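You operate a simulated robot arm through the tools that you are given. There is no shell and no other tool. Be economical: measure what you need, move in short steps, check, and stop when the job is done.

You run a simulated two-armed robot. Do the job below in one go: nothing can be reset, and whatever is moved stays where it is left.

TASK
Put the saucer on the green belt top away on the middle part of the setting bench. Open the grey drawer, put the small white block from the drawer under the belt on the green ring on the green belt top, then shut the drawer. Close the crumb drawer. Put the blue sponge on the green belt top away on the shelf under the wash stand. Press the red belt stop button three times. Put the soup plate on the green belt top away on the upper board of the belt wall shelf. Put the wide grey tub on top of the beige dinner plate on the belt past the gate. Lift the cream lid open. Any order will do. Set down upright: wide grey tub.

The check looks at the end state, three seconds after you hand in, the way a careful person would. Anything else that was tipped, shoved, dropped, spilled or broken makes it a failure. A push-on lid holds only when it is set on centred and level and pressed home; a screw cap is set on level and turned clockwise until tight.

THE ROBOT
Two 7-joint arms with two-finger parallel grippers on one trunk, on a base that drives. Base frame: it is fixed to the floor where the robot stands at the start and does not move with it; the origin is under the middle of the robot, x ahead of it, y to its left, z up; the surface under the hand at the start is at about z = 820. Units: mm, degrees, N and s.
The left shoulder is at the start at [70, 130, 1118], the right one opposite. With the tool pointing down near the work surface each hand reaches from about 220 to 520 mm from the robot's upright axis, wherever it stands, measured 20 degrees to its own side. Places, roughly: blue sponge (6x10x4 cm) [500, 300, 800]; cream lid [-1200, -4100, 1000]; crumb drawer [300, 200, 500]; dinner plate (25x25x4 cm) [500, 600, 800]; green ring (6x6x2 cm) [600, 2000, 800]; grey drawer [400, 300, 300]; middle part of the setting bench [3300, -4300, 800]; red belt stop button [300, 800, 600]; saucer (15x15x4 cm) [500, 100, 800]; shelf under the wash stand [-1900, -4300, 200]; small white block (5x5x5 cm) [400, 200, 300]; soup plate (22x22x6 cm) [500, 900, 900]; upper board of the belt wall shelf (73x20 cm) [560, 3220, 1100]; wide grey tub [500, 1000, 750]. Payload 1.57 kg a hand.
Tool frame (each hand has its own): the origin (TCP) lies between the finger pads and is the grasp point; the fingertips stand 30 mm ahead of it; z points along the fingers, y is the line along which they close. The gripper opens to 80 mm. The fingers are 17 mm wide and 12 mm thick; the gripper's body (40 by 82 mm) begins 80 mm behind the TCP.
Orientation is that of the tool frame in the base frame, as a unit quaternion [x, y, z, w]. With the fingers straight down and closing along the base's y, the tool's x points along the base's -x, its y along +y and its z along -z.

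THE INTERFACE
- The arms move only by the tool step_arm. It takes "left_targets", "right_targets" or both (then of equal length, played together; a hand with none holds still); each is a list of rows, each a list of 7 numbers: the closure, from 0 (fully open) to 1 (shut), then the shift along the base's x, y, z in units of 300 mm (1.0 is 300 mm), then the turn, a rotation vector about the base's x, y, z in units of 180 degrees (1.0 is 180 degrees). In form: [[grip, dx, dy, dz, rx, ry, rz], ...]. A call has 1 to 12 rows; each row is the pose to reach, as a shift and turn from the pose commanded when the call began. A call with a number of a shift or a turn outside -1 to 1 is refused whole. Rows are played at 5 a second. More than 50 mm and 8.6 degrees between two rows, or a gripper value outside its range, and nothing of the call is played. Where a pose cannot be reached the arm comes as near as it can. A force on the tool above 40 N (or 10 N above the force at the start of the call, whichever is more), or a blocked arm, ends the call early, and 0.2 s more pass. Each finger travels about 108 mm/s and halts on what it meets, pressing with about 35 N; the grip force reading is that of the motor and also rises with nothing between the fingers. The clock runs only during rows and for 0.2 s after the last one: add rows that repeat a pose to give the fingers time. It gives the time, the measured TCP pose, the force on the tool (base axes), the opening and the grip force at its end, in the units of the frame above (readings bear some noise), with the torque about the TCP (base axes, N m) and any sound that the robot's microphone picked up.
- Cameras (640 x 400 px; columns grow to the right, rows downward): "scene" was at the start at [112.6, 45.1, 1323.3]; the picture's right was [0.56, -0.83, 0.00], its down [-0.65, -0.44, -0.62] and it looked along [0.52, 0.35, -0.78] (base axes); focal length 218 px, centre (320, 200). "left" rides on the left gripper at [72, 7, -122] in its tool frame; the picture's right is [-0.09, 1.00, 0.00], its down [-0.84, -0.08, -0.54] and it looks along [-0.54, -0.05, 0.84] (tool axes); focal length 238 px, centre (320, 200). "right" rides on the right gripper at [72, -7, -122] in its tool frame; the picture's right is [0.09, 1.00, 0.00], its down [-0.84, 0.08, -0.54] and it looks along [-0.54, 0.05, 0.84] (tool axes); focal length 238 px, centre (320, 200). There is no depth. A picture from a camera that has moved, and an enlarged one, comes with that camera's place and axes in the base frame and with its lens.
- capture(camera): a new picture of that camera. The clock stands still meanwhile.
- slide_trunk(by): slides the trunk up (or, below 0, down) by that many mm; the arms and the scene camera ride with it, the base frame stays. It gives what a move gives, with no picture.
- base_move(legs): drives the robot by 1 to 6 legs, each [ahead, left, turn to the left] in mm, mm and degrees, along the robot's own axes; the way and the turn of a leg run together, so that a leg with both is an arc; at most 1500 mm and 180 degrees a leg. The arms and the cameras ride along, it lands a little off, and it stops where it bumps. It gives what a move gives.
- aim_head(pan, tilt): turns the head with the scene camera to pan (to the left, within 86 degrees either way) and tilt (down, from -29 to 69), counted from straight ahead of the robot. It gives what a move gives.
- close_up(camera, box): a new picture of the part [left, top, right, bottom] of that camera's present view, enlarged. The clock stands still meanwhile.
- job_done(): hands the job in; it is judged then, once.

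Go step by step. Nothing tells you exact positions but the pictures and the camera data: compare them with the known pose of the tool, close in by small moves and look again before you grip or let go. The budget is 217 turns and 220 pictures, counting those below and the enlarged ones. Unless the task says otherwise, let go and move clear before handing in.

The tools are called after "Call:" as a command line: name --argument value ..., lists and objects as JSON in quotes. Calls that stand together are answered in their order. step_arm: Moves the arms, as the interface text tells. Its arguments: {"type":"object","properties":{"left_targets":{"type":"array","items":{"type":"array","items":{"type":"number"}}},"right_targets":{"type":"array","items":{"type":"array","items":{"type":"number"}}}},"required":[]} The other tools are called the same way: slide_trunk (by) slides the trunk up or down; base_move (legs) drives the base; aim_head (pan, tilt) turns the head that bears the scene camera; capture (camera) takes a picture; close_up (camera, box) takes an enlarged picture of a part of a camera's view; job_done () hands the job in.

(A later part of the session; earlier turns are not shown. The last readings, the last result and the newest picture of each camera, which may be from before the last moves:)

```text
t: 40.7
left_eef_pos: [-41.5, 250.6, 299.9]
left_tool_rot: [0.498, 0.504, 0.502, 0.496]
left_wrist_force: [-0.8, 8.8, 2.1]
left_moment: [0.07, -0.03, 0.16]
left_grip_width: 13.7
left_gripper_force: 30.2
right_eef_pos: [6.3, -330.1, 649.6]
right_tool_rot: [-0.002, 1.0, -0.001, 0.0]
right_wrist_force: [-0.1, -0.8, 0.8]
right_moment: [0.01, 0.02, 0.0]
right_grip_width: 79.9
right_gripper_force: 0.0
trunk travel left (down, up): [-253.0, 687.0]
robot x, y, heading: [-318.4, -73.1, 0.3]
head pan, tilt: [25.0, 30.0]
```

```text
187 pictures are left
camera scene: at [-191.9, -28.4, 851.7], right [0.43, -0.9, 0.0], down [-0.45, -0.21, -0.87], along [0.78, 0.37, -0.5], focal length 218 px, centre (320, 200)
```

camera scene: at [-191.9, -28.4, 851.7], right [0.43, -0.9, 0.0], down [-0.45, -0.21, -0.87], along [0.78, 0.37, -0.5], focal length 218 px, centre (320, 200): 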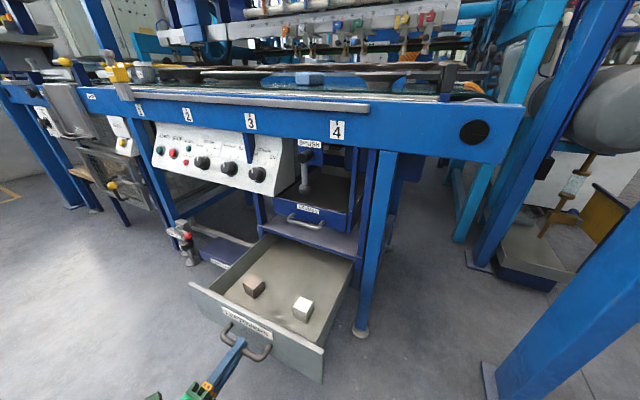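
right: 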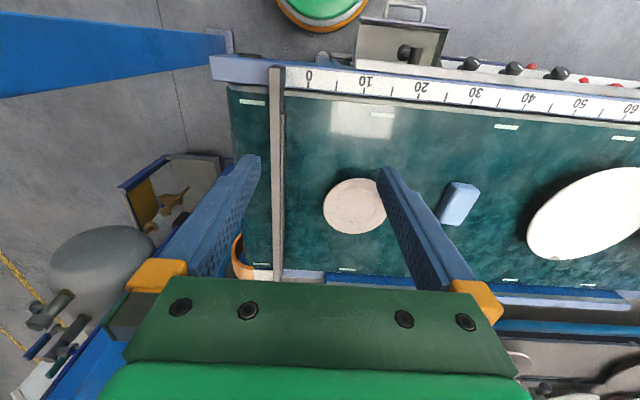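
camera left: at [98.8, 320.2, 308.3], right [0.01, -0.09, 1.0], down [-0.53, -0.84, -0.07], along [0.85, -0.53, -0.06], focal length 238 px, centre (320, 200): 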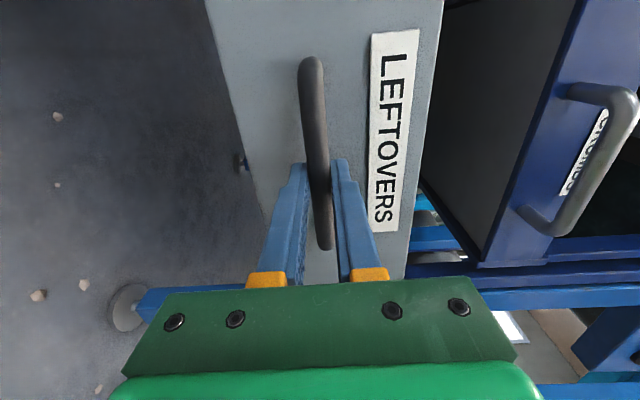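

It's out about 260 mm. I let go, drive back clear, then turn the left hand back to fingers-down.

Call:
step_arm --left_targets '[[0, 0, 0, 0, 0, 0, 0], [0, 0, 0, 0, 0, 0, 0], [0, 0, 0, 0, 0, 0, 0], [0, 0, 0, 0, 0, 0, 0]]'

Call:
base_move --legs '[[-120, 0, 0]]'

Call:
step_arm --left_targets '[[0, 0, 0, 0.07, -0.0275, 0.0275, 0.0275], [0, 0, 0, 0.14, -0.055, 0.055, 0.055], [0, 0, 0, 0.21, -0.0825, 0.0825, 0.0825], [0, 0, 0, 0.28, -0.11, 0.11, 0.11], [0, 0, 0, 0.35, -0.1375, 0.1375, 0.1375], [0, 0, 0, 0.42, -0.165, 0.165, 0.165], [0, 0, 0, 0.49, -0.1925, 0.1925, 0.1925], [0, 0, 0, 0.56, -0.22, 0.22, 0.22], [0, 0, 0, 0.63, -0.2475, 0.2475, 0.2475], [0, 0, 0, 0.7, -0.275, 0.275, 0.275], [0, 0, 0, 0.77, -0.3025, 0.3025, 0.3025], [0, 0, 0, 0.8, -0.33, 0.33, 0.33]]'

Call:
step_arm --left_targets '[[0, 0, 0, 0, -0.0275, 0.0275, 0.0275], [0, 0, 0, 0, -0.055, 0.055, 0.055]]'

Call:
capture --camera "scene"

```text
t: 41.7
left_eef_pos: [-42.2, 249.2, 301.1]
left_tool_rot: [0.498, 0.505, 0.501, 0.496]
left_wrist_force: [-0.1, 0.1, -0.1]
left_moment: [0.0, -0.02, 0.02]
left_grip_width: 80.1
left_gripper_force: 0.0
right_eef_pos: [6.7, -330.4, 648.1]
right_tool_rot: [-0.003, 1.0, -0.001, -0.001]
right_wrist_force: [-0.1, -0.4, -0.2]
right_moment: [0.0, -0.02, -0.02]
right_grip_width: 79.9
right_gripper_force: 0.1
trunk travel left (down, up): [-253.0, 687.0]
robot x, y, heading: [-321.2, -72.6, 0.4]
head pan, tilt: [25.0, 30.0]
```

```text
t: 42.9
left_eef_pos: [-161.9, 249.4, 300.7]
left_tool_rot: [0.498, 0.504, 0.501, 0.496]
left_wrist_force: [-0.3, 0.3, 0.5]
left_moment: [0.02, -0.02, 0.03]
left_grip_width: 79.8
left_gripper_force: 0.0
right_eef_pos: [-113.5, -330.0, 647.8]
right_tool_rot: [-0.003, 1.0, 0.001, 0.0]
right_wrist_force: [-0.9, 0.1, -0.2]
right_moment: [-0.01, -0.01, -0.01]
right_grip_width: 79.9
right_gripper_force: 0.1
trunk travel left (down, up): [-253.0, 687.0]
robot x, y, heading: [-439.8, -70.7, 0.2]
head pan, tilt: [25.0, 30.0]
```

```text
t: 45.5
left_eef_pos: [-161.4, 250.0, 540.6]
left_tool_rot: [0.084, 0.99, 0.084, 0.079]
left_wrist_force: [-0.6, -0.4, -0.5]
left_moment: [-0.02, 0.01, 0.02]
left_grip_width: 79.9
left_gripper_force: 0.1
left hand out of reach, approached as far as the arm can: row 5, 6, 7, 8, 9
right_eef_pos: [-113.3, -330.9, 648.1]
right_tool_rot: [-0.003, 1.0, -0.001, -0.001]
right_wrist_force: [0.3, 0.3, -0.9]
right_moment: [-0.03, 0.01, -0.03]
right_grip_width: 80.3
right_gripper_force: 0.0
trunk travel left (down, up): [-253.0, 687.0]
robot x, y, heading: [-440.8, -69.5, 0.3]
head pan, tilt: [25.0, 30.0]
```

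```text
t: 46.1
left_eef_pos: [-161.7, 248.3, 539.9]
left_tool_rot: [-0.002, 1.0, -0.003, -0.006]
left_wrist_force: [-0.8, -0.5, 0.4]
left_moment: [0.01, 0.01, 0.05]
left_grip_width: 80.1
left_gripper_force: 0.0
right_eef_pos: [-111.8, -330.4, 649.3]
right_tool_rot: [-0.003, 1.0, 0.001, 0.0]
right_wrist_force: [-0.5, 0.6, 0.5]
right_moment: [0.02, -0.01, 0.01]
right_grip_width: 80.1
right_gripper_force: 0.1
trunk travel left (down, up): [-253.0, 687.0]
robot x, y, heading: [-441.4, -71.9, 0.1]
head pan, tilt: [25.0, 30.0]
```

```text
186 pictures are left
camera scene: at [-310.2, -29.4, 851.6], right [0.43, -0.9, 0.0], down [-0.45, -0.21, -0.87], along [0.78, 0.37, -0.5], focal length 218 px, centre (320, 200)
```

scene: 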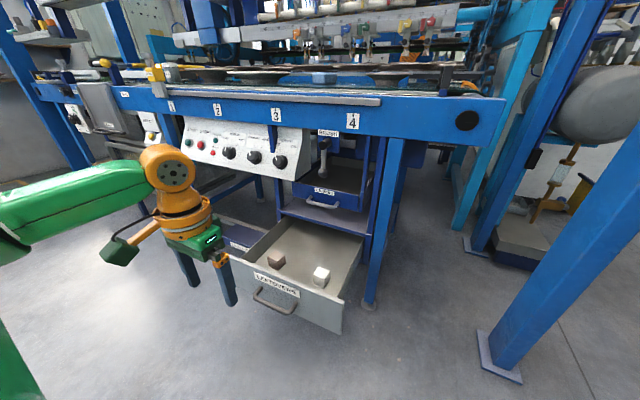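

The white block sits at about (116, 170). I drive closer so the left hand can reach over it, then look through the wrist camera.

Call:
base_move --legs '[[170, -75, 0]]'

Call:
step_arm --left_targets '[[0, 0.15, 0, -0.05, 0, 0, 0], [0, 0.3, 0, -0.1, 0, 0, 0], [0, 0.35, 0, -0.2, 0, 0, 0], [0, 0.35, 0, -0.3, 0, 0, 0]]'

Call:
capture --camera "left"

```text
t: 47.6
left_eef_pos: [8.6, 175.4, 539.6]
left_tool_rot: [-0.001, 1.0, -0.002, -0.007]
left_wrist_force: [-0.6, -0.2, 0.1]
left_moment: [0.0, 0.0, 0.02]
left_grip_width: 80.0
left_gripper_force: 0.0
right_eef_pos: [57.9, -404.2, 649.4]
right_tool_rot: [-0.003, 1.0, 0.0, 0.0]
right_wrist_force: [-0.4, 0.2, 0.2]
right_moment: [0.0, 0.04, 0.02]
right_grip_width: 80.3
right_gripper_force: 0.1
trunk travel left (down, up): [-253.0, 687.0]
robot x, y, heading: [-272.3, -145.5, 0.2]
head pan, tilt: [25.0, 30.0]
```

```text
t: 48.6
left_eef_pos: [114.5, 175.4, 449.4]
left_tool_rot: [-0.001, 1.0, -0.003, -0.006]
left_wrist_force: [-1.0, 0.6, -1.2]
left_moment: [0.01, -0.01, -0.01]
left_grip_width: 79.8
left_gripper_force: 0.0
right_eef_pos: [57.9, -404.6, 649.6]
right_tool_rot: [-0.003, 1.0, -0.001, 0.0]
right_wrist_force: [0.0, -0.1, -0.2]
right_moment: [0.02, 0.0, -0.05]
right_grip_width: 79.9
right_gripper_force: 0.0
trunk travel left (down, up): [-253.0, 687.0]
robot x, y, heading: [-270.8, -146.1, 0.3]
head pan, tilt: [25.0, 30.0]
```

```text
185 pictures are left
camera left: at [44.3, 181.8, 573.1], right [0.09, 1.0, -0.01], down [0.84, -0.07, 0.53], along [0.53, -0.05, -0.85], focal length 238 px, centre (320, 200)
```

left: 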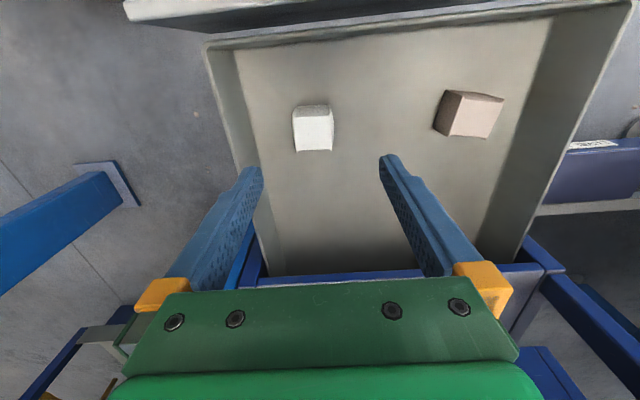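

The white block is at about (120, 165, 295), square to the fingers. I descend onto it in steps and grip.

Call:
step_arm --left_targets '[[0, 0.018, -0.034, -0.1, 0, 0, 0], [0, 0.018, -0.034, -0.2, 0, 0, 0], [0, 0.018, -0.034, -0.3, 0, 0, 0], [0, 0.018, -0.034, -0.4, 0, 0, 0], [0, 0.018, -0.034, -0.46, 0, 0, 0]]'

Call:
capture --camera "left"

```text
t: 49.9
left_eef_pos: [117.0, 165.3, 315.4]
left_tool_rot: [0.0, 1.0, -0.002, -0.005]
left_wrist_force: [0.0, -0.2, 0.0]
left_moment: [0.03, -0.01, 0.03]
left_grip_width: 80.2
left_gripper_force: 0.0
left hand out of reach, approached as far as the arm can: row 5
right_eef_pos: [57.3, -404.1, 649.4]
right_tool_rot: [-0.003, 1.0, 0.001, -0.001]
right_wrist_force: [0.6, -0.3, 0.9]
right_moment: [-0.01, 0.02, -0.01]
right_grip_width: 79.9
right_gripper_force: 0.1
trunk travel left (down, up): [-253.0, 687.0]
robot x, y, heading: [-271.4, -146.4, 0.6]
head pan, tilt: [25.0, 30.0]
```

```text
184 pictures are left
camera left: at [45.8, 171.1, 438.0], right [0.09, 1.0, -0.01], down [0.84, -0.07, 0.53], along [0.53, -0.05, -0.85], focal length 238 px, centre (320, 200)
```

left: 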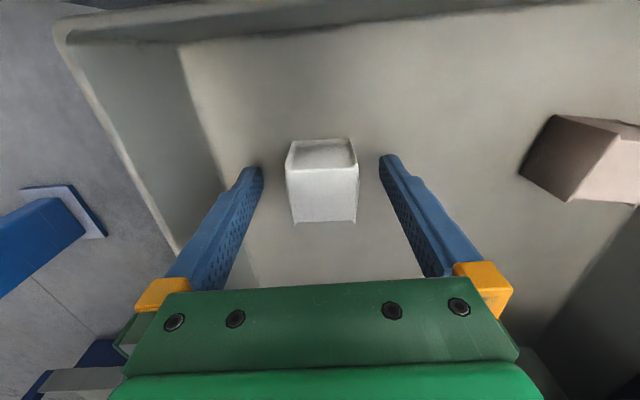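

I'm not deep enough and about 12 mm short in x. I lower the trunk 28 mm and shift forward, then check.

Call:
step_arm --left_targets '[[0, 0.04, 0, 0, 0, 0, 0]]'

Call:
slide_trunk --by -28

Call:
capture --camera "left"

```text
t: 50.2
left_eef_pos: [122.7, 164.4, 321.8]
left_tool_rot: [0.0, 1.0, -0.003, -0.005]
left_wrist_force: [0.0, 0.6, -0.4]
left_moment: [0.03, 0.02, -0.03]
left_grip_width: 79.6
left_gripper_force: 0.1
left hand out of reach, approached as far as the arm can: row 1
right_eef_pos: [58.7, -404.9, 648.4]
right_tool_rot: [-0.002, 1.0, 0.0, 0.0]
right_wrist_force: [-0.2, 0.0, -0.1]
right_moment: [0.03, 0.0, -0.01]
right_grip_width: 80.0
right_gripper_force: 0.1
trunk travel left (down, up): [-253.0, 687.0]
robot x, y, heading: [-270.4, -143.4, 0.7]
head pan, tilt: [25.0, 30.0]
```

```text
t: 50.8
left_eef_pos: [126.7, 163.5, 307.1]
left_tool_rot: [0.0, 1.0, 0.0, 0.003]
left_wrist_force: [1.0, -0.9, 21.8]
left_moment: [0.27, 0.16, 0.05]
left_grip_width: 77.9
left_gripper_force: 0.0
right_eef_pos: [55.9, -405.3, 628.3]
right_tool_rot: [-0.003, 1.0, 0.002, 0.001]
right_wrist_force: [0.7, -1.2, 0.7]
right_moment: [0.02, 0.03, -0.03]
right_grip_width: 80.3
right_gripper_force: 0.1
trunk travel left (down, up): [-231.0, 709.0]
robot x, y, heading: [-273.7, -145.0, 0.4]
head pan, tilt: [25.0, 30.0]
stopped: the force on the tool passed its limit at 53 N (the readings are from after the stop); the commanded pose is now the measured one
```

```text
183 pictures are left
camera left: at [53.4, 169.8, 427.6], right [0.09, 1.0, 0.0], down [0.83, -0.08, 0.55], along [0.55, -0.05, -0.84], focal length 238 px, centre (320, 200)
```

left: 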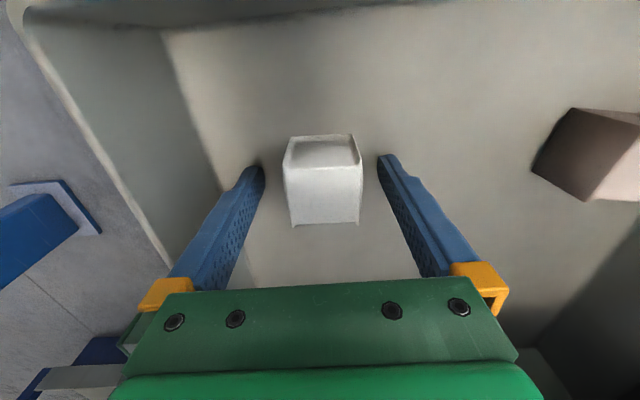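

The fingertips touched the drawer floor (z≈276), so the block is about 40 mm tall and centred under the hand. I rise 5 mm and grip.

Call:
step_arm --left_targets '[[0, 0, 0, 0.017, 0, 0, 0], [0, 0, 0, 0.02, 0, 0, 0], [1, 0, 0, 0.02, 0, 0, 0], [1, 0, 0, 0.02, 0, 0, 0], [1, 0, 0, 0.02, 0, 0, 0]]'

Call:
step_arm --left_targets '[[1, 0, 0, 0.1, 0, 0, 0], [1, 0, 0, 0.2, 0, 0, 0], [1, -0.1, 0, 0.3, 0, 0, 0], [1, -0.2, 0, 0.4, 0, 0, 0], [1, -0.3, 0, 0.5, 0, 0, 0], [1, -0.4, 0, 0.6, 0, 0, 0], [1, -0.4, 0.05, 0.75, 0, 0, 0]]'

Call:
capture --camera "left"

Call:
capture --camera "scene"

```text
t: 52.0
left_eef_pos: [126.0, 165.4, 308.0]
left_tool_rot: [-0.001, 1.0, -0.002, 0.0]
left_wrist_force: [-0.1, 0.2, -0.7]
left_moment: [-0.03, -0.01, -0.02]
left_grip_width: 47.9
left_gripper_force: 34.9
right_eef_pos: [58.1, -404.6, 627.0]
right_tool_rot: [-0.003, 1.0, 0.0, 0.0]
right_wrist_force: [0.4, 0.6, 1.3]
right_moment: [-0.04, -0.03, 0.02]
right_grip_width: 80.0
right_gripper_force: 0.0
trunk travel left (down, up): [-231.0, 709.0]
robot x, y, heading: [-266.0, -143.4, 0.2]
head pan, tilt: [25.0, 30.0]
```

```text
t: 53.6
left_eef_pos: [5.6, 179.5, 533.9]
left_tool_rot: [0.0, 1.0, -0.003, -0.001]
left_wrist_force: [0.0, -0.3, -0.7]
left_moment: [0.01, -0.02, 0.0]
left_grip_width: 47.6
left_gripper_force: 35.2
right_eef_pos: [58.0, -404.5, 626.4]
right_tool_rot: [-0.003, 1.0, 0.0, 0.0]
right_wrist_force: [-0.5, 0.3, -0.2]
right_moment: [0.0, 0.01, -0.01]
right_grip_width: 80.0
right_gripper_force: 0.0
trunk travel left (down, up): [-231.0, 709.0]
robot x, y, heading: [-271.2, -142.0, -0.0]
head pan, tilt: [25.0, 30.0]
```

```text
182 pictures are left
camera left: at [-66.8, 186.2, 655.4], right [0.09, 1.0, 0.0], down [0.84, -0.07, 0.54], along [0.54, -0.05, -0.84], focal length 238 px, centre (320, 200)
```

left: 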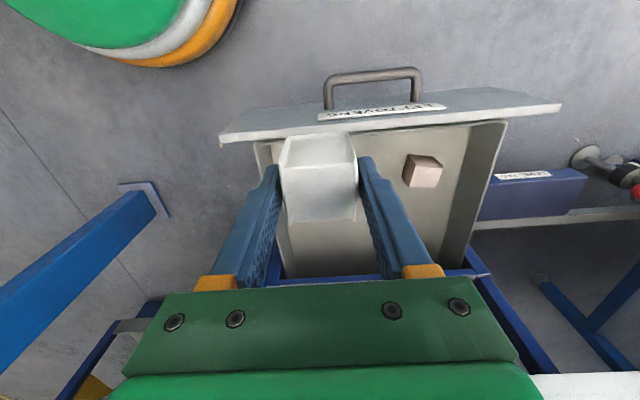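

```text
181 pictures are left
camera scene: at [-139.5, -103.5, 830.2], right [0.43, -0.9, 0.0], down [-0.45, -0.21, -0.87], along [0.78, 0.37, -0.5], focal length 218 px, centre (320, 200)
```

scene: 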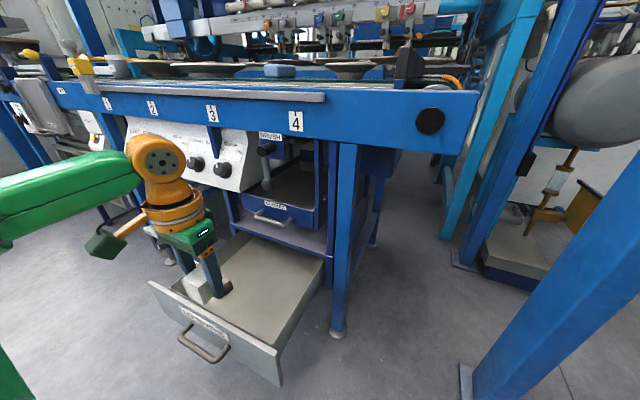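

Block held (47.8 mm). Next I shut the drawer with the closed right hand: first drive back and left so the right hand comes in front of the drawer's right side.

Call:
base_move --legs '[[-170, 0, 0], [0, 380, 0]]'

Call:
step_arm --right_targets '[[1, 0, 0.1, -0.1, 0, 0, 0], [1, 0, 0.2, -0.2, 0, 0, 0], [1, 0, 0.3, -0.3, 0, 0, 0], [1, 0, 0.37, -0.42, 0, 0, 0], [1, 0, 0.37, -0.55, 0, 0, 0], [1, 0, 0.37, -0.7, 0, 0, 0], [1, 0, 0.37, -0.85, 0, 0, 0], [1, 0, 0.37, -1.0, 0, 0, 0]]'

Call:
aim_head --pan -15 --tilt 40

Call:
capture --camera "scene"

Call:
capture --camera "right"

```text
t: 57.1
left_eef_pos: [-168.7, 557.2, 532.7]
left_tool_rot: [-0.002, 1.0, -0.003, 0.001]
left_wrist_force: [-0.3, 0.1, -0.8]
left_moment: [0.0, 0.0, 0.05]
left_grip_width: 47.3
left_gripper_force: 35.0
right_eef_pos: [-115.4, -26.4, 627.6]
right_tool_rot: [-0.005, 1.0, 0.0, 0.0]
right_wrist_force: [0.6, 0.0, 0.2]
right_moment: [0.0, 0.02, -0.01]
right_grip_width: 80.1
right_gripper_force: 0.0
trunk travel left (down, up): [-231.0, 709.0]
robot x, y, heading: [-443.3, 230.8, 0.2]
head pan, tilt: [25.0, 30.0]
```

```text
t: 58.9
left_eef_pos: [-168.4, 556.5, 532.1]
left_tool_rot: [-0.002, 1.0, -0.003, -0.001]
left_wrist_force: [1.2, 0.4, -0.3]
left_moment: [-0.01, 0.01, -0.04]
left_grip_width: 47.1
left_gripper_force: 35.2
right_eef_pos: [-116.6, 84.8, 328.5]
right_tool_rot: [-0.005, 1.0, 0.0, 0.0]
right_wrist_force: [0.4, 0.6, 0.5]
right_moment: [0.01, 0.0, -0.01]
right_grip_width: 0.2
right_gripper_force: 21.1
trunk travel left (down, up): [-231.0, 709.0]
robot x, y, heading: [-444.5, 233.0, 0.4]
head pan, tilt: [25.0, 30.0]
```

```text
t: 59.9
left_eef_pos: [-168.8, 556.8, 532.8]
left_tool_rot: [-0.001, 1.0, -0.004, 0.0]
left_wrist_force: [0.2, 0.2, -0.4]
left_moment: [0.03, 0.03, -0.01]
left_grip_width: 47.4
left_gripper_force: 34.8
right_eef_pos: [-115.4, 84.4, 328.2]
right_tool_rot: [-0.004, 1.0, -0.001, 0.0]
right_wrist_force: [0.3, 0.3, 0.2]
right_moment: [0.01, 0.02, 0.0]
right_grip_width: 0.0
right_gripper_force: 21.6
trunk travel left (down, up): [-231.0, 709.0]
robot x, y, heading: [-446.8, 233.2, 0.4]
head pan, tilt: [-15.0, 40.0]
```

```text
180 pictures are left
camera scene: at [-312.3, 213.2, 814.8], right [-0.25, -0.97, 0.0], down [-0.62, 0.16, -0.77], along [0.74, -0.19, -0.64], focal length 218 px, centre (320, 200)
```

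scene: 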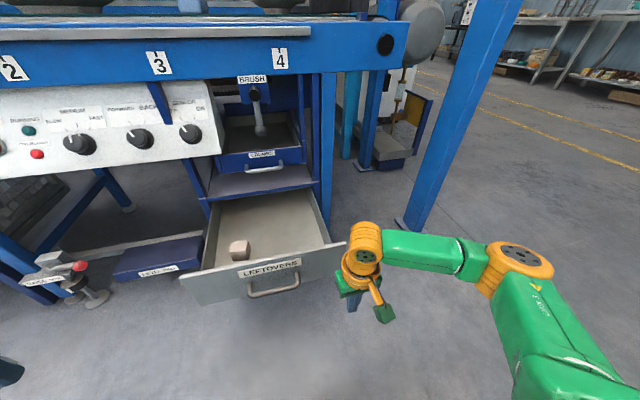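

```text
179 pictures are left
camera right: at [-185.7, 76.6, 450.6], right [-0.1, 0.99, 0.0], down [0.84, 0.08, 0.54], along [0.54, 0.05, -0.84], focal length 238 px, centre (320, 200)
```

right: 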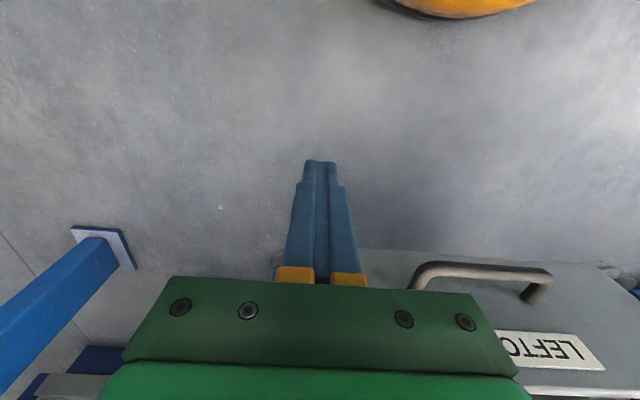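

I tilt the right hand 45° forward so only the fingertips will press the panel, and shift it 35 mm left.

Call:
step_arm --right_targets '[[1, 0, 0.02, 0, 0, -0.042, 0], [1, 0, 0.04, 0, 0, -0.084, 0], [1, 0, 0.06, 0, 0, -0.126, 0], [1, 0, 0.08, 0, 0, -0.168, 0], [1, 0, 0.1, 0, 0, -0.21, 0], [1, 0, 0.12, 0, 0, -0.25, 0]]'

Call:
base_move --legs '[[100, 0, 0]]'

Call:
capture --camera "scene"

```text
t: 61.3
left_eef_pos: [-168.4, 556.5, 534.2]
left_tool_rot: [-0.002, 1.0, -0.004, 0.0]
left_wrist_force: [0.0, -0.1, -1.1]
left_moment: [-0.01, -0.01, 0.03]
left_grip_width: 47.4
left_gripper_force: 35.5
right_eef_pos: [-115.1, 118.7, 326.4]
right_tool_rot: [-0.004, 0.924, -0.001, 0.382]
right_wrist_force: [-0.4, -0.4, 1.5]
right_moment: [0.02, 0.01, 0.02]
right_grip_width: 0.0
right_gripper_force: 21.4
trunk travel left (down, up): [-231.0, 709.0]
robot x, y, heading: [-442.0, 228.5, 0.2]
head pan, tilt: [-15.0, 40.0]
```

```text
t: 62.5
left_eef_pos: [-69.6, 557.2, 532.8]
left_tool_rot: [-0.003, 1.0, -0.003, -0.001]
left_wrist_force: [-0.4, 0.1, -0.7]
left_moment: [0.01, -0.03, -0.02]
left_grip_width: 47.4
left_gripper_force: 35.6
right_eef_pos: [-16.3, 120.2, 327.3]
right_tool_rot: [-0.004, 0.924, -0.002, 0.383]
right_wrist_force: [0.4, 0.6, 0.5]
right_moment: [0.01, 0.01, -0.02]
right_grip_width: 0.0
right_gripper_force: 21.1
trunk travel left (down, up): [-231.0, 709.0]
robot x, y, heading: [-341.5, 233.7, 0.5]
head pan, tilt: [-15.0, 40.0]
```

```text
178 pictures are left
camera scene: at [-213.7, 214.1, 814.8], right [-0.25, -0.97, 0.0], down [-0.62, 0.16, -0.77], along [0.74, -0.19, -0.64], focal length 218 px, centre (320, 200)
```

scene: 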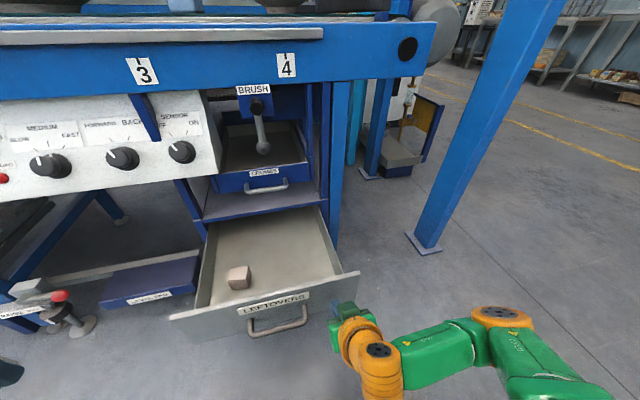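

Clear path; I push the drawer by driving forward 180 mm.

Call:
base_move --legs '[[180, 0, 0]]'

Call:
capture --camera "scene"

```text
t: 64.0
left_eef_pos: [108.3, 559.0, 532.7]
left_tool_rot: [-0.002, 1.0, -0.003, 0.0]
left_wrist_force: [0.7, -0.7, -1.5]
left_moment: [-0.03, 0.06, 0.02]
left_grip_width: 47.4
left_gripper_force: 34.9
right_eef_pos: [163.1, 122.3, 326.9]
right_tool_rot: [-0.004, 0.924, -0.001, 0.383]
right_wrist_force: [-0.4, 0.4, 0.4]
right_moment: [0.02, 0.0, 0.0]
right_grip_width: 0.4
right_gripper_force: 21.0
trunk travel left (down, up): [-231.0, 709.0]
robot x, y, heading: [-163.1, 232.7, 0.6]
head pan, tilt: [-15.0, 40.0]
```

```text
177 pictures are left
camera scene: at [-34.1, 215.6, 814.8], right [-0.25, -0.97, 0.0], down [-0.62, 0.16, -0.77], along [0.74, -0.19, -0.64], focal length 218 px, centre (320, 200)
```

scene: 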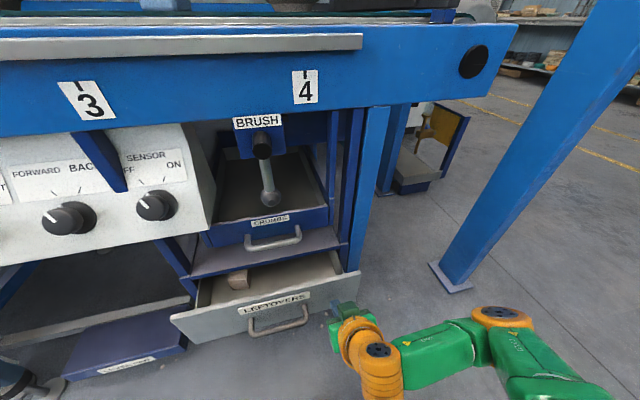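

The drawer is nearly shut. I finish by pushing with the arm until it resists.

Call:
step_arm --right_targets '[[1, 0.04, 0, 0, 0, 0, 0], [1, 0.08, 0, 0, 0, 0, 0], [1, 0.12, 0, 0, 0, 0, 0], [1, 0.16, 0, 0, 0, 0, 0], [1, 0.2, 0, 0, 0, 0, 0], [1, 0.24, 0, 0, 0, 0, 0], [1, 0.27, 0, 0, 0, 0, 0], [1, 0.29, 0, 0, 0, 0, 0], [1, 0.31, 0, 0, 0, 0, 0], [1, 0.33, 0, 0, 0, 0, 0], [1, 0.35, 0, 0, 0, 0, 0], [1, 0.37, 0, 0, 0, 0, 0]]'

Call:
capture --camera "scene"

```text
t: 65.8
left_eef_pos: [108.0, 557.7, 532.7]
left_tool_rot: [-0.001, 1.0, -0.002, 0.001]
left_wrist_force: [-0.1, 0.2, -0.7]
left_moment: [0.0, -0.01, 0.0]
left_grip_width: 47.3
left_gripper_force: 35.0
right_eef_pos: [243.3, 123.0, 325.5]
right_tool_rot: [-0.006, 0.926, -0.001, 0.378]
right_wrist_force: [-14.8, -0.2, 7.9]
right_moment: [0.02, -0.05, -0.03]
right_grip_width: 0.0
right_gripper_force: 22.0
trunk travel left (down, up): [-231.0, 709.0]
robot x, y, heading: [-167.6, 230.8, 0.3]
head pan, tilt: [-15.0, 40.0]
stopped in row 8 (right hand): the force on the tool passed its limit at 49 N (the readings are from after the stop); the commanded pose is now the measured one
```

```text
176 pictures are left
camera scene: at [-37.1, 215.5, 815.3], right [-0.25, -0.97, 0.0], down [-0.62, 0.16, -0.77], along [0.74, -0.19, -0.64], focal length 218 px, centre (320, 200)
```

scene: 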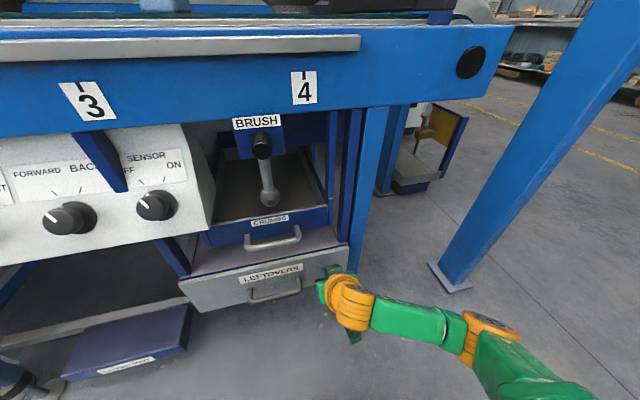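

The grey drawer is shut. I back off and look along the line to the left for the stop button and what lies beyond.

Call:
base_move --legs '[[-230, 0, 0]]'

Call:
aim_head --pan 55 --tilt 25

Call:
capture --camera "scene"

```text
t: 67.5
left_eef_pos: [-120.0, 557.0, 532.5]
left_tool_rot: [-0.002, 1.0, -0.002, 0.0]
left_wrist_force: [0.6, -0.9, 0.2]
left_moment: [-0.01, -0.02, 0.02]
left_grip_width: 47.5
left_gripper_force: 35.6
right_eef_pos: [14.8, 121.4, 323.6]
right_tool_rot: [-0.006, 0.926, -0.001, 0.377]
right_wrist_force: [0.2, 0.8, -0.6]
right_moment: [0.04, 0.01, -0.02]
right_grip_width: 0.0
right_gripper_force: 21.5
trunk travel left (down, up): [-231.0, 709.0]
robot x, y, heading: [-398.2, 233.2, 0.2]
head pan, tilt: [-15.0, 40.0]
```

```text
t: 68.9
left_eef_pos: [-120.3, 557.6, 533.5]
left_tool_rot: [-0.002, 1.0, -0.003, 0.0]
left_wrist_force: [0.0, -0.1, -1.5]
left_moment: [0.01, -0.01, 0.01]
left_grip_width: 47.5
left_gripper_force: 35.0
right_eef_pos: [15.9, 119.7, 324.4]
right_tool_rot: [-0.005, 0.926, -0.003, 0.378]
right_wrist_force: [-0.9, 0.5, 0.4]
right_moment: [-0.02, -0.01, 0.02]
right_grip_width: 0.2
right_gripper_force: 21.1
trunk travel left (down, up): [-231.0, 709.0]
robot x, y, heading: [-396.9, 230.4, 0.2]
head pan, tilt: [55.0, 25.0]
```

```text
175 pictures are left
camera scene: at [-294.4, 310.9, 838.1], right [0.82, -0.57, 0.0], down [-0.24, -0.35, -0.91], along [0.51, 0.75, -0.42], focal length 218 px, centre (320, 200)
```

scene: 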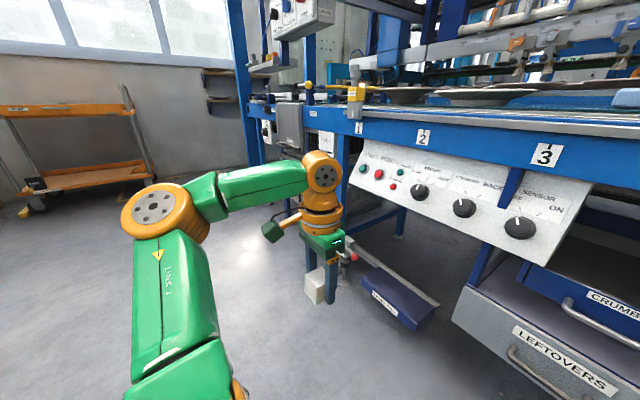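

The STOP button is at roughly (285, 800, 597). I raise the trunk so the right hand is level with it, and drive left.

Call:
slide_trunk --by 310

Call:
base_move --legs '[[0, 690, 0]]'

Call:
aim_head --pan -5 --tilt 35

Call:
capture --camera "scene"

Call:
capture --camera "right"

```text
t: 72.0
left_eef_pos: [-120.6, 556.4, 842.5]
left_tool_rot: [-0.002, 1.0, -0.003, 0.0]
left_wrist_force: [-0.8, 0.3, -1.5]
left_moment: [0.0, 0.05, -0.03]
left_grip_width: 47.3
left_gripper_force: 35.2
right_eef_pos: [15.8, 121.1, 633.6]
right_tool_rot: [-0.005, 0.926, -0.002, 0.378]
right_wrist_force: [-0.8, 0.6, 0.5]
right_moment: [0.02, 0.0, -0.03]
right_grip_width: 0.0
right_gripper_force: 20.9
trunk travel left (down, up): [-541.0, 399.0]
robot x, y, heading: [-397.9, 232.4, 0.3]
head pan, tilt: [55.0, 25.0]
```

```text
t: 75.8
left_eef_pos: [-122.7, 1243.1, 842.7]
left_tool_rot: [0.001, 1.0, -0.003, 0.0]
left_wrist_force: [-0.1, 0.3, -0.5]
left_moment: [0.02, -0.02, -0.01]
left_grip_width: 47.5
left_gripper_force: 34.9
right_eef_pos: [11.6, 806.9, 634.4]
right_tool_rot: [-0.003, 0.926, -0.002, 0.377]
right_wrist_force: [0.8, -0.5, 0.0]
right_moment: [-0.01, -0.03, -0.05]
right_grip_width: 0.0
right_gripper_force: 21.1
trunk travel left (down, up): [-541.0, 399.0]
robot x, y, heading: [-398.8, 922.6, 0.0]
head pan, tilt: [55.0, 25.0]
```

```text
t: 77.1
left_eef_pos: [-122.3, 1243.6, 842.3]
left_tool_rot: [0.001, 1.0, -0.003, 0.0]
left_wrist_force: [0.6, 0.1, -0.4]
left_moment: [0.0, 0.01, 0.03]
left_grip_width: 47.8
left_gripper_force: 34.8
right_eef_pos: [11.8, 806.5, 635.0]
right_tool_rot: [-0.003, 0.926, -0.003, 0.377]
right_wrist_force: [-0.1, 0.7, 0.0]
right_moment: [0.03, 0.02, 0.01]
right_grip_width: 0.1
right_gripper_force: 21.2
trunk travel left (down, up): [-541.0, 399.0]
robot x, y, heading: [-401.2, 919.5, 0.4]
head pan, tilt: [-5.0, 35.0]
```

```text
174 pictures are left
camera scene: at [-262.6, 914.7, 1132.4], right [-0.08, -1.0, 0.0], down [-0.57, 0.05, -0.82], along [0.82, -0.07, -0.57], focal length 218 px, centre (320, 200)
```

scene: 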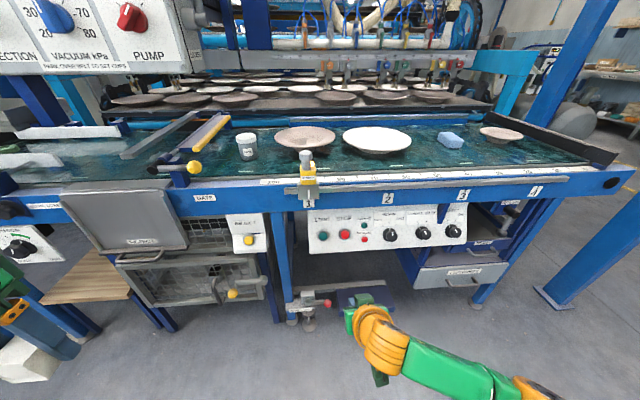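

```text
173 pictures are left
camera right: at [-124.3, 798.5, 671.8], right [-0.07, 0.99, -0.07], down [0.22, 0.09, 0.97], along [0.97, 0.05, -0.22], focal length 238 px, centre (320, 200)
```

right: 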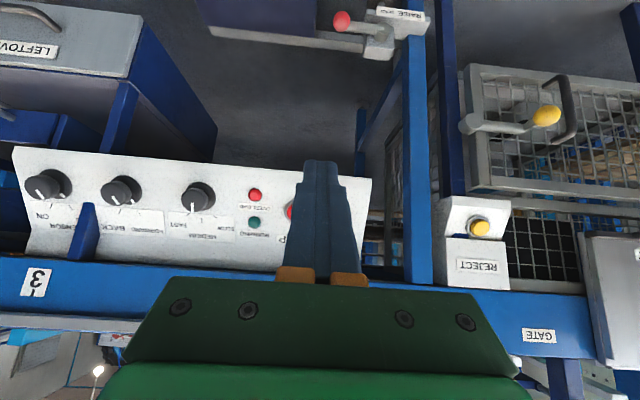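

I zoom on the panel to confirm which button is the belt stop.

Call:
close_up --camera "scene" --box '[290, 190, 450, 290]'

Call:
close_up --camera "scene" --box '[60, 90, 300, 240]'

```text
4.00 times, centred on (370, 240) of scene
camera zoom: at [-262.6, 914.7, 1132.4], right [-0.08, -1.0, 0.0], down [-0.57, 0.05, -0.82], along [0.82, -0.07, -0.57], focal length 871 px, centre (120, 40)
```

zoom: 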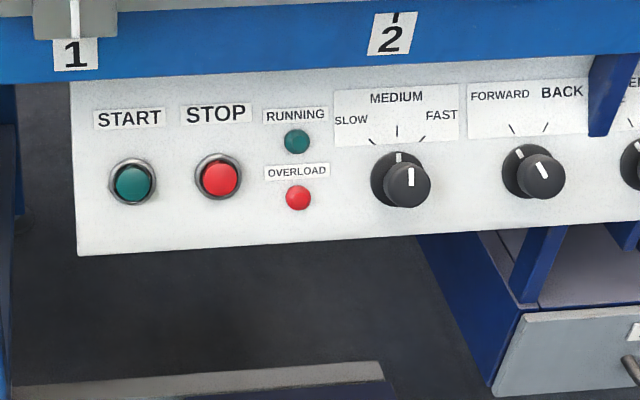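

```text
2.67 times, centred on (180, 165) of scene
camera zoom: at [-262.6, 914.7, 1132.4], right [-0.08, -1.0, 0.0], down [-0.57, 0.05, -0.82], along [0.82, -0.07, -0.57], focal length 581 px, centre (693, 293)
```

zoom: 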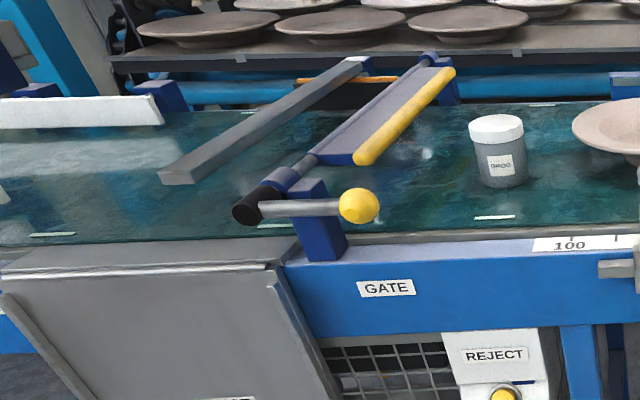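

STOP is the larger red button, at about (283, 780, 597). I drive 200 mm forward and align the right fingertips with it.

Call:
base_move --legs '[[195, -27, 0]]'

Call:
capture --camera "right"

Call:
aim_head --pan -15 --tilt 50

Call:
capture --camera "scene"

```text
t: 78.7
left_eef_pos: [71.9, 1217.6, 843.4]
left_tool_rot: [0.0, 1.0, -0.002, -0.001]
left_wrist_force: [-0.5, -0.2, -0.6]
left_moment: [-0.02, 0.02, 0.02]
left_grip_width: 47.4
left_gripper_force: 34.3
right_eef_pos: [207.4, 779.7, 634.2]
right_tool_rot: [-0.004, 0.926, -0.002, 0.377]
right_wrist_force: [-0.1, -0.4, 0.2]
right_moment: [0.0, 0.0, -0.01]
right_grip_width: 0.0
right_gripper_force: 21.4
trunk travel left (down, up): [-541.0, 399.0]
robot x, y, heading: [-206.0, 895.5, 0.5]
head pan, tilt: [-5.0, 35.0]
```

```text
170 pictures are left
camera right: at [71.3, 772.3, 671.8], right [-0.07, 0.99, -0.07], down [0.22, 0.09, 0.97], along [0.97, 0.05, -0.23], focal length 238 px, centre (320, 200)
```

right: 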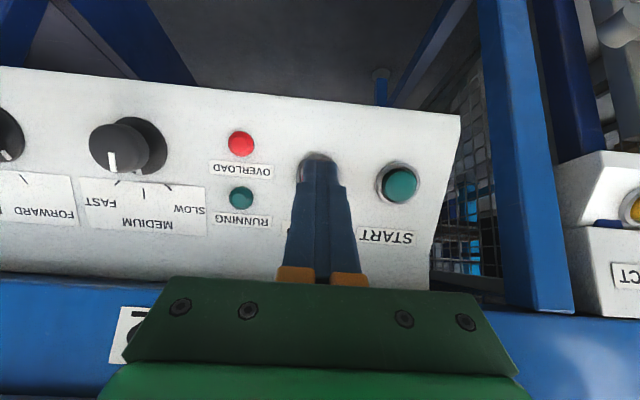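

```text
t: 79.5
left_eef_pos: [72.7, 1216.9, 843.4]
left_tool_rot: [0.001, 1.0, -0.002, 0.0]
left_wrist_force: [0.1, -0.5, -0.2]
left_moment: [-0.01, -0.01, 0.0]
left_grip_width: 47.2
left_gripper_force: 34.9
right_eef_pos: [208.4, 779.8, 634.6]
right_tool_rot: [-0.004, 0.926, -0.002, 0.377]
right_wrist_force: [-0.2, -0.7, 0.8]
right_moment: [-0.02, 0.02, 0.01]
right_grip_width: 0.0
right_gripper_force: 21.1
trunk travel left (down, up): [-541.0, 399.0]
robot x, y, heading: [-203.4, 894.9, 0.2]
head pan, tilt: [-15.0, 50.0]
```

```text
169 pictures are left
camera scene: at [-80.4, 876.1, 1110.7], right [-0.25, -0.97, 0.0], down [-0.74, 0.19, -0.64], along [0.62, -0.16, -0.77], focal length 218 px, centre (320, 200)
```

scene: 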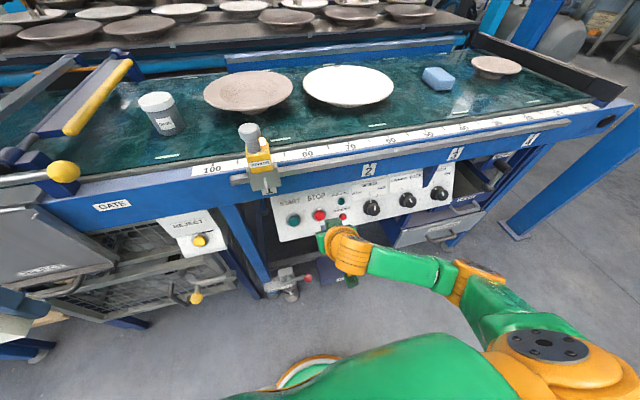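

I line the tip up about 25 mm in front of the button, then press in small steps.

Call:
step_arm --right_targets '[[1, 0, 0, -0.05, 0, 0, 0], [1, 0.04, 0, -0.05, 0, 0, 0]]'

Call:
capture --camera "right"

Call:
step_arm --right_targets '[[1, 0.02, 0, -0.006, 0, 0, 0], [1, 0.04, 0, -0.012, 0, 0, 0], [1, 0.055, 0, -0.017, 0, 0, 0], [1, 0.07, 0, -0.021, 0, 0, 0], [1, 0.085, 0, -0.026, 0, 0, 0], [1, 0.1, 0, -0.03, 0, 0, 0], [1, 0.115, 0, -0.034, 0, 0, 0], [1, 0.13, 0, -0.039, 0, 0, 0], [1, 0.145, 0, -0.043, 0, 0, 0], [1, 0.16, 0, -0.048, 0, 0, 0]]'

Call:
capture --camera "right"

```text
t: 80.0
left_eef_pos: [72.3, 1219.0, 842.3]
left_tool_rot: [0.0, 1.0, -0.002, -0.001]
left_wrist_force: [1.2, 0.6, -0.6]
left_moment: [0.0, -0.01, 0.01]
left_grip_width: 47.1
left_gripper_force: 34.9
right_eef_pos: [219.1, 780.1, 619.0]
right_tool_rot: [-0.003, 0.926, -0.003, 0.378]
right_wrist_force: [-0.4, 0.4, 0.8]
right_moment: [0.0, 0.01, -0.02]
right_grip_width: 0.0
right_gripper_force: 21.4
trunk travel left (down, up): [-541.0, 399.0]
robot x, y, heading: [-204.9, 891.9, 0.2]
head pan, tilt: [-15.0, 50.0]
```

```text
168 pictures are left
camera right: at [83.6, 772.6, 656.9], right [-0.07, 0.99, -0.07], down [0.22, 0.09, 0.97], along [0.97, 0.05, -0.22], focal length 238 px, centre (320, 200)
```

right: 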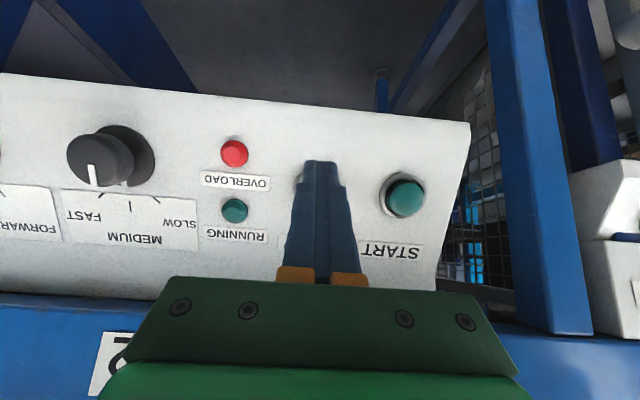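

```text
t: 81.7
left_eef_pos: [66.5, 1216.1, 845.3]
left_tool_rot: [0.002, 1.0, -0.003, 0.005]
left_wrist_force: [-0.8, 0.3, -1.5]
left_moment: [0.01, -0.01, 0.01]
left_grip_width: 47.3
left_gripper_force: 34.8
right_eef_pos: [245.8, 780.2, 610.6]
right_tool_rot: [-0.003, 0.927, -0.003, 0.376]
right_wrist_force: [-24.2, -2.9, 17.8]
right_moment: [-0.12, -0.08, -0.03]
right_grip_width: 0.0
right_gripper_force: 21.6
trunk travel left (down, up): [-541.0, 399.0]
robot x, y, heading: [-205.9, 893.3, 0.1]
head pan, tilt: [-15.0, 50.0]
heard: click
stopped in row 8 (right hand): the force on the tool passed its limit at 43 N (the readings are from after the stop); the commanded pose is now the measured one
```

```text
167 pictures are left
camera right: at [110.2, 772.6, 648.6], right [-0.07, 0.99, -0.07], down [0.22, 0.09, 0.97], along [0.97, 0.05, -0.23], focal length 238 px, centre (320, 200)
```

right: 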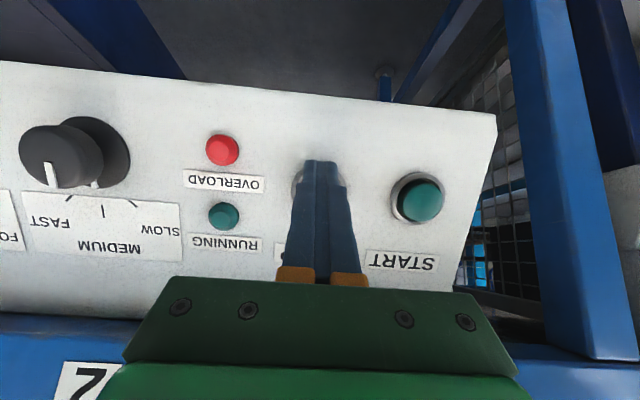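

One click heard. I release fully and press again.

Call:
step_arm --right_targets '[[1, -0.03, 0, 0.009, 0, 0, 0], [1, -0.07, 0, 0.021, 0, 0, 0], [1, -0.1, 0, 0.03, 0, 0, 0], [1, -0.1, 0, 0.03, 0, 0, 0], [1, -0.06, 0, 0.018, 0, 0, 0], [1, -0.04, 0, 0.012, 0, 0, 0], [1, -0.02, 0, 0.006, 0, 0, 0], [1, 0.0, 0, 0, 0, 0, 0], [1, 0.015, 0, -0.005, 0, 0, 0], [1, 0.03, 0, -0.01, 0, 0, 0]]'

```text
t: 83.7
left_eef_pos: [66.8, 1215.4, 845.7]
left_tool_rot: [0.003, 1.0, -0.002, 0.004]
left_wrist_force: [0.3, 0.6, -1.7]
left_moment: [-0.01, 0.0, 0.01]
left_grip_width: 47.3
left_gripper_force: 34.6
right_eef_pos: [243.9, 779.4, 604.4]
right_tool_rot: [-0.002, 0.93, -0.004, 0.367]
right_wrist_force: [-22.5, -1.9, 11.3]
right_moment: [-0.14, 0.09, 0.03]
right_grip_width: 0.0
right_gripper_force: 21.4
trunk travel left (down, up): [-541.0, 399.0]
robot x, y, heading: [-207.7, 889.9, 0.3]
head pan, tilt: [-15.0, 50.0]
heard: click
stopped in row 9 (right hand): the force on the tool passed its limit at 45 N (the readings are from after the stop); the commanded pose is now the measured one
```

Second click. Once more, correcting the slight downward slip.

Call:
step_arm --right_targets '[[1, -0.03, 0, 0.015, 0, 0, 0], [1, -0.07, 0, 0.035, 0, 0, 0], [1, -0.1, 0, 0.05, 0, 0, 0], [1, -0.1, 0, 0.05, 0, 0, 0], [1, -0.06, 0, 0.038, 0, 0, 0], [1, -0.04, 0, 0.032, 0, 0, 0], [1, -0.02, 0, 0.026, 0, 0, 0], [1, 0.0, 0, 0.02, 0, 0, 0], [1, 0.015, 0, 0.015, 0, 0, 0], [1, 0.03, 0, 0.01, 0, 0, 0]]'

Call:
base_move --legs '[[-200, 0, 0]]'

Call:
aim_head --pan 35 --tilt 25

Call:
capture --camera "scene"

```text
t: 85.7
left_eef_pos: [64.7, 1215.9, 845.7]
left_tool_rot: [0.004, 1.0, -0.002, 0.005]
left_wrist_force: [0.7, -0.2, -1.0]
left_moment: [-0.02, -0.01, 0.03]
left_grip_width: 47.4
left_gripper_force: 34.6
right_eef_pos: [244.6, 779.9, 608.3]
right_tool_rot: [-0.004, 0.932, -0.003, 0.364]
right_wrist_force: [-26.8, -1.5, 17.7]
right_moment: [-0.13, -0.03, -0.03]
right_grip_width: 0.0
right_gripper_force: 21.6
trunk travel left (down, up): [-541.0, 399.0]
robot x, y, heading: [-207.4, 893.0, -0.1]
head pan, tilt: [-15.0, 50.0]
heard: click
stopped in row 10 (right hand): the force on the tool passed its limit at 44 N (the readings are from after the stop); the commanded pose is now the measured one
```

```text
t: 87.3
left_eef_pos: [-127.3, 1215.9, 842.8]
left_tool_rot: [0.001, 1.0, -0.002, 0.0]
left_wrist_force: [-0.3, -0.7, -1.4]
left_moment: [0.0, -0.02, 0.0]
left_grip_width: 47.3
left_gripper_force: 35.9
right_eef_pos: [52.3, 782.2, 603.8]
right_tool_rot: [-0.004, 0.933, -0.002, 0.36]
right_wrist_force: [-0.4, 0.4, -0.8]
right_moment: [-0.01, 0.02, -0.02]
right_grip_width: 0.1
right_gripper_force: 21.2
trunk travel left (down, up): [-541.0, 399.0]
robot x, y, heading: [-404.0, 893.9, 0.1]
head pan, tilt: [-15.0, 50.0]
```

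```text
t: 88.5
left_eef_pos: [-127.0, 1215.8, 842.0]
left_tool_rot: [0.002, 1.0, -0.003, -0.001]
left_wrist_force: [-0.1, 1.3, -1.5]
left_moment: [-0.02, -0.03, -0.01]
left_grip_width: 47.4
left_gripper_force: 34.8
right_eef_pos: [53.1, 780.8, 602.8]
right_tool_rot: [-0.005, 0.933, -0.003, 0.36]
right_wrist_force: [0.2, -0.1, -0.4]
right_moment: [-0.02, -0.01, -0.03]
right_grip_width: 0.1
right_gripper_force: 21.5
trunk travel left (down, up): [-541.0, 399.0]
robot x, y, heading: [-405.3, 896.1, 0.3]
head pan, tilt: [35.0, 25.0]
```

```text
166 pictures are left
camera scene: at [-279.5, 948.3, 1148.1], right [0.57, -0.82, 0.0], down [-0.35, -0.24, -0.91], along [0.74, 0.52, -0.42], focal length 218 px, centre (320, 200)
```

scene: 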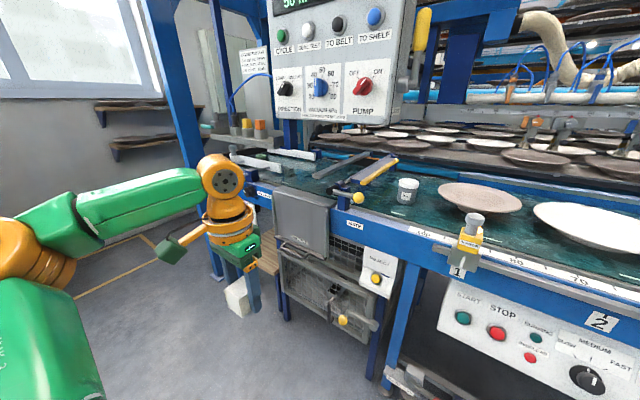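

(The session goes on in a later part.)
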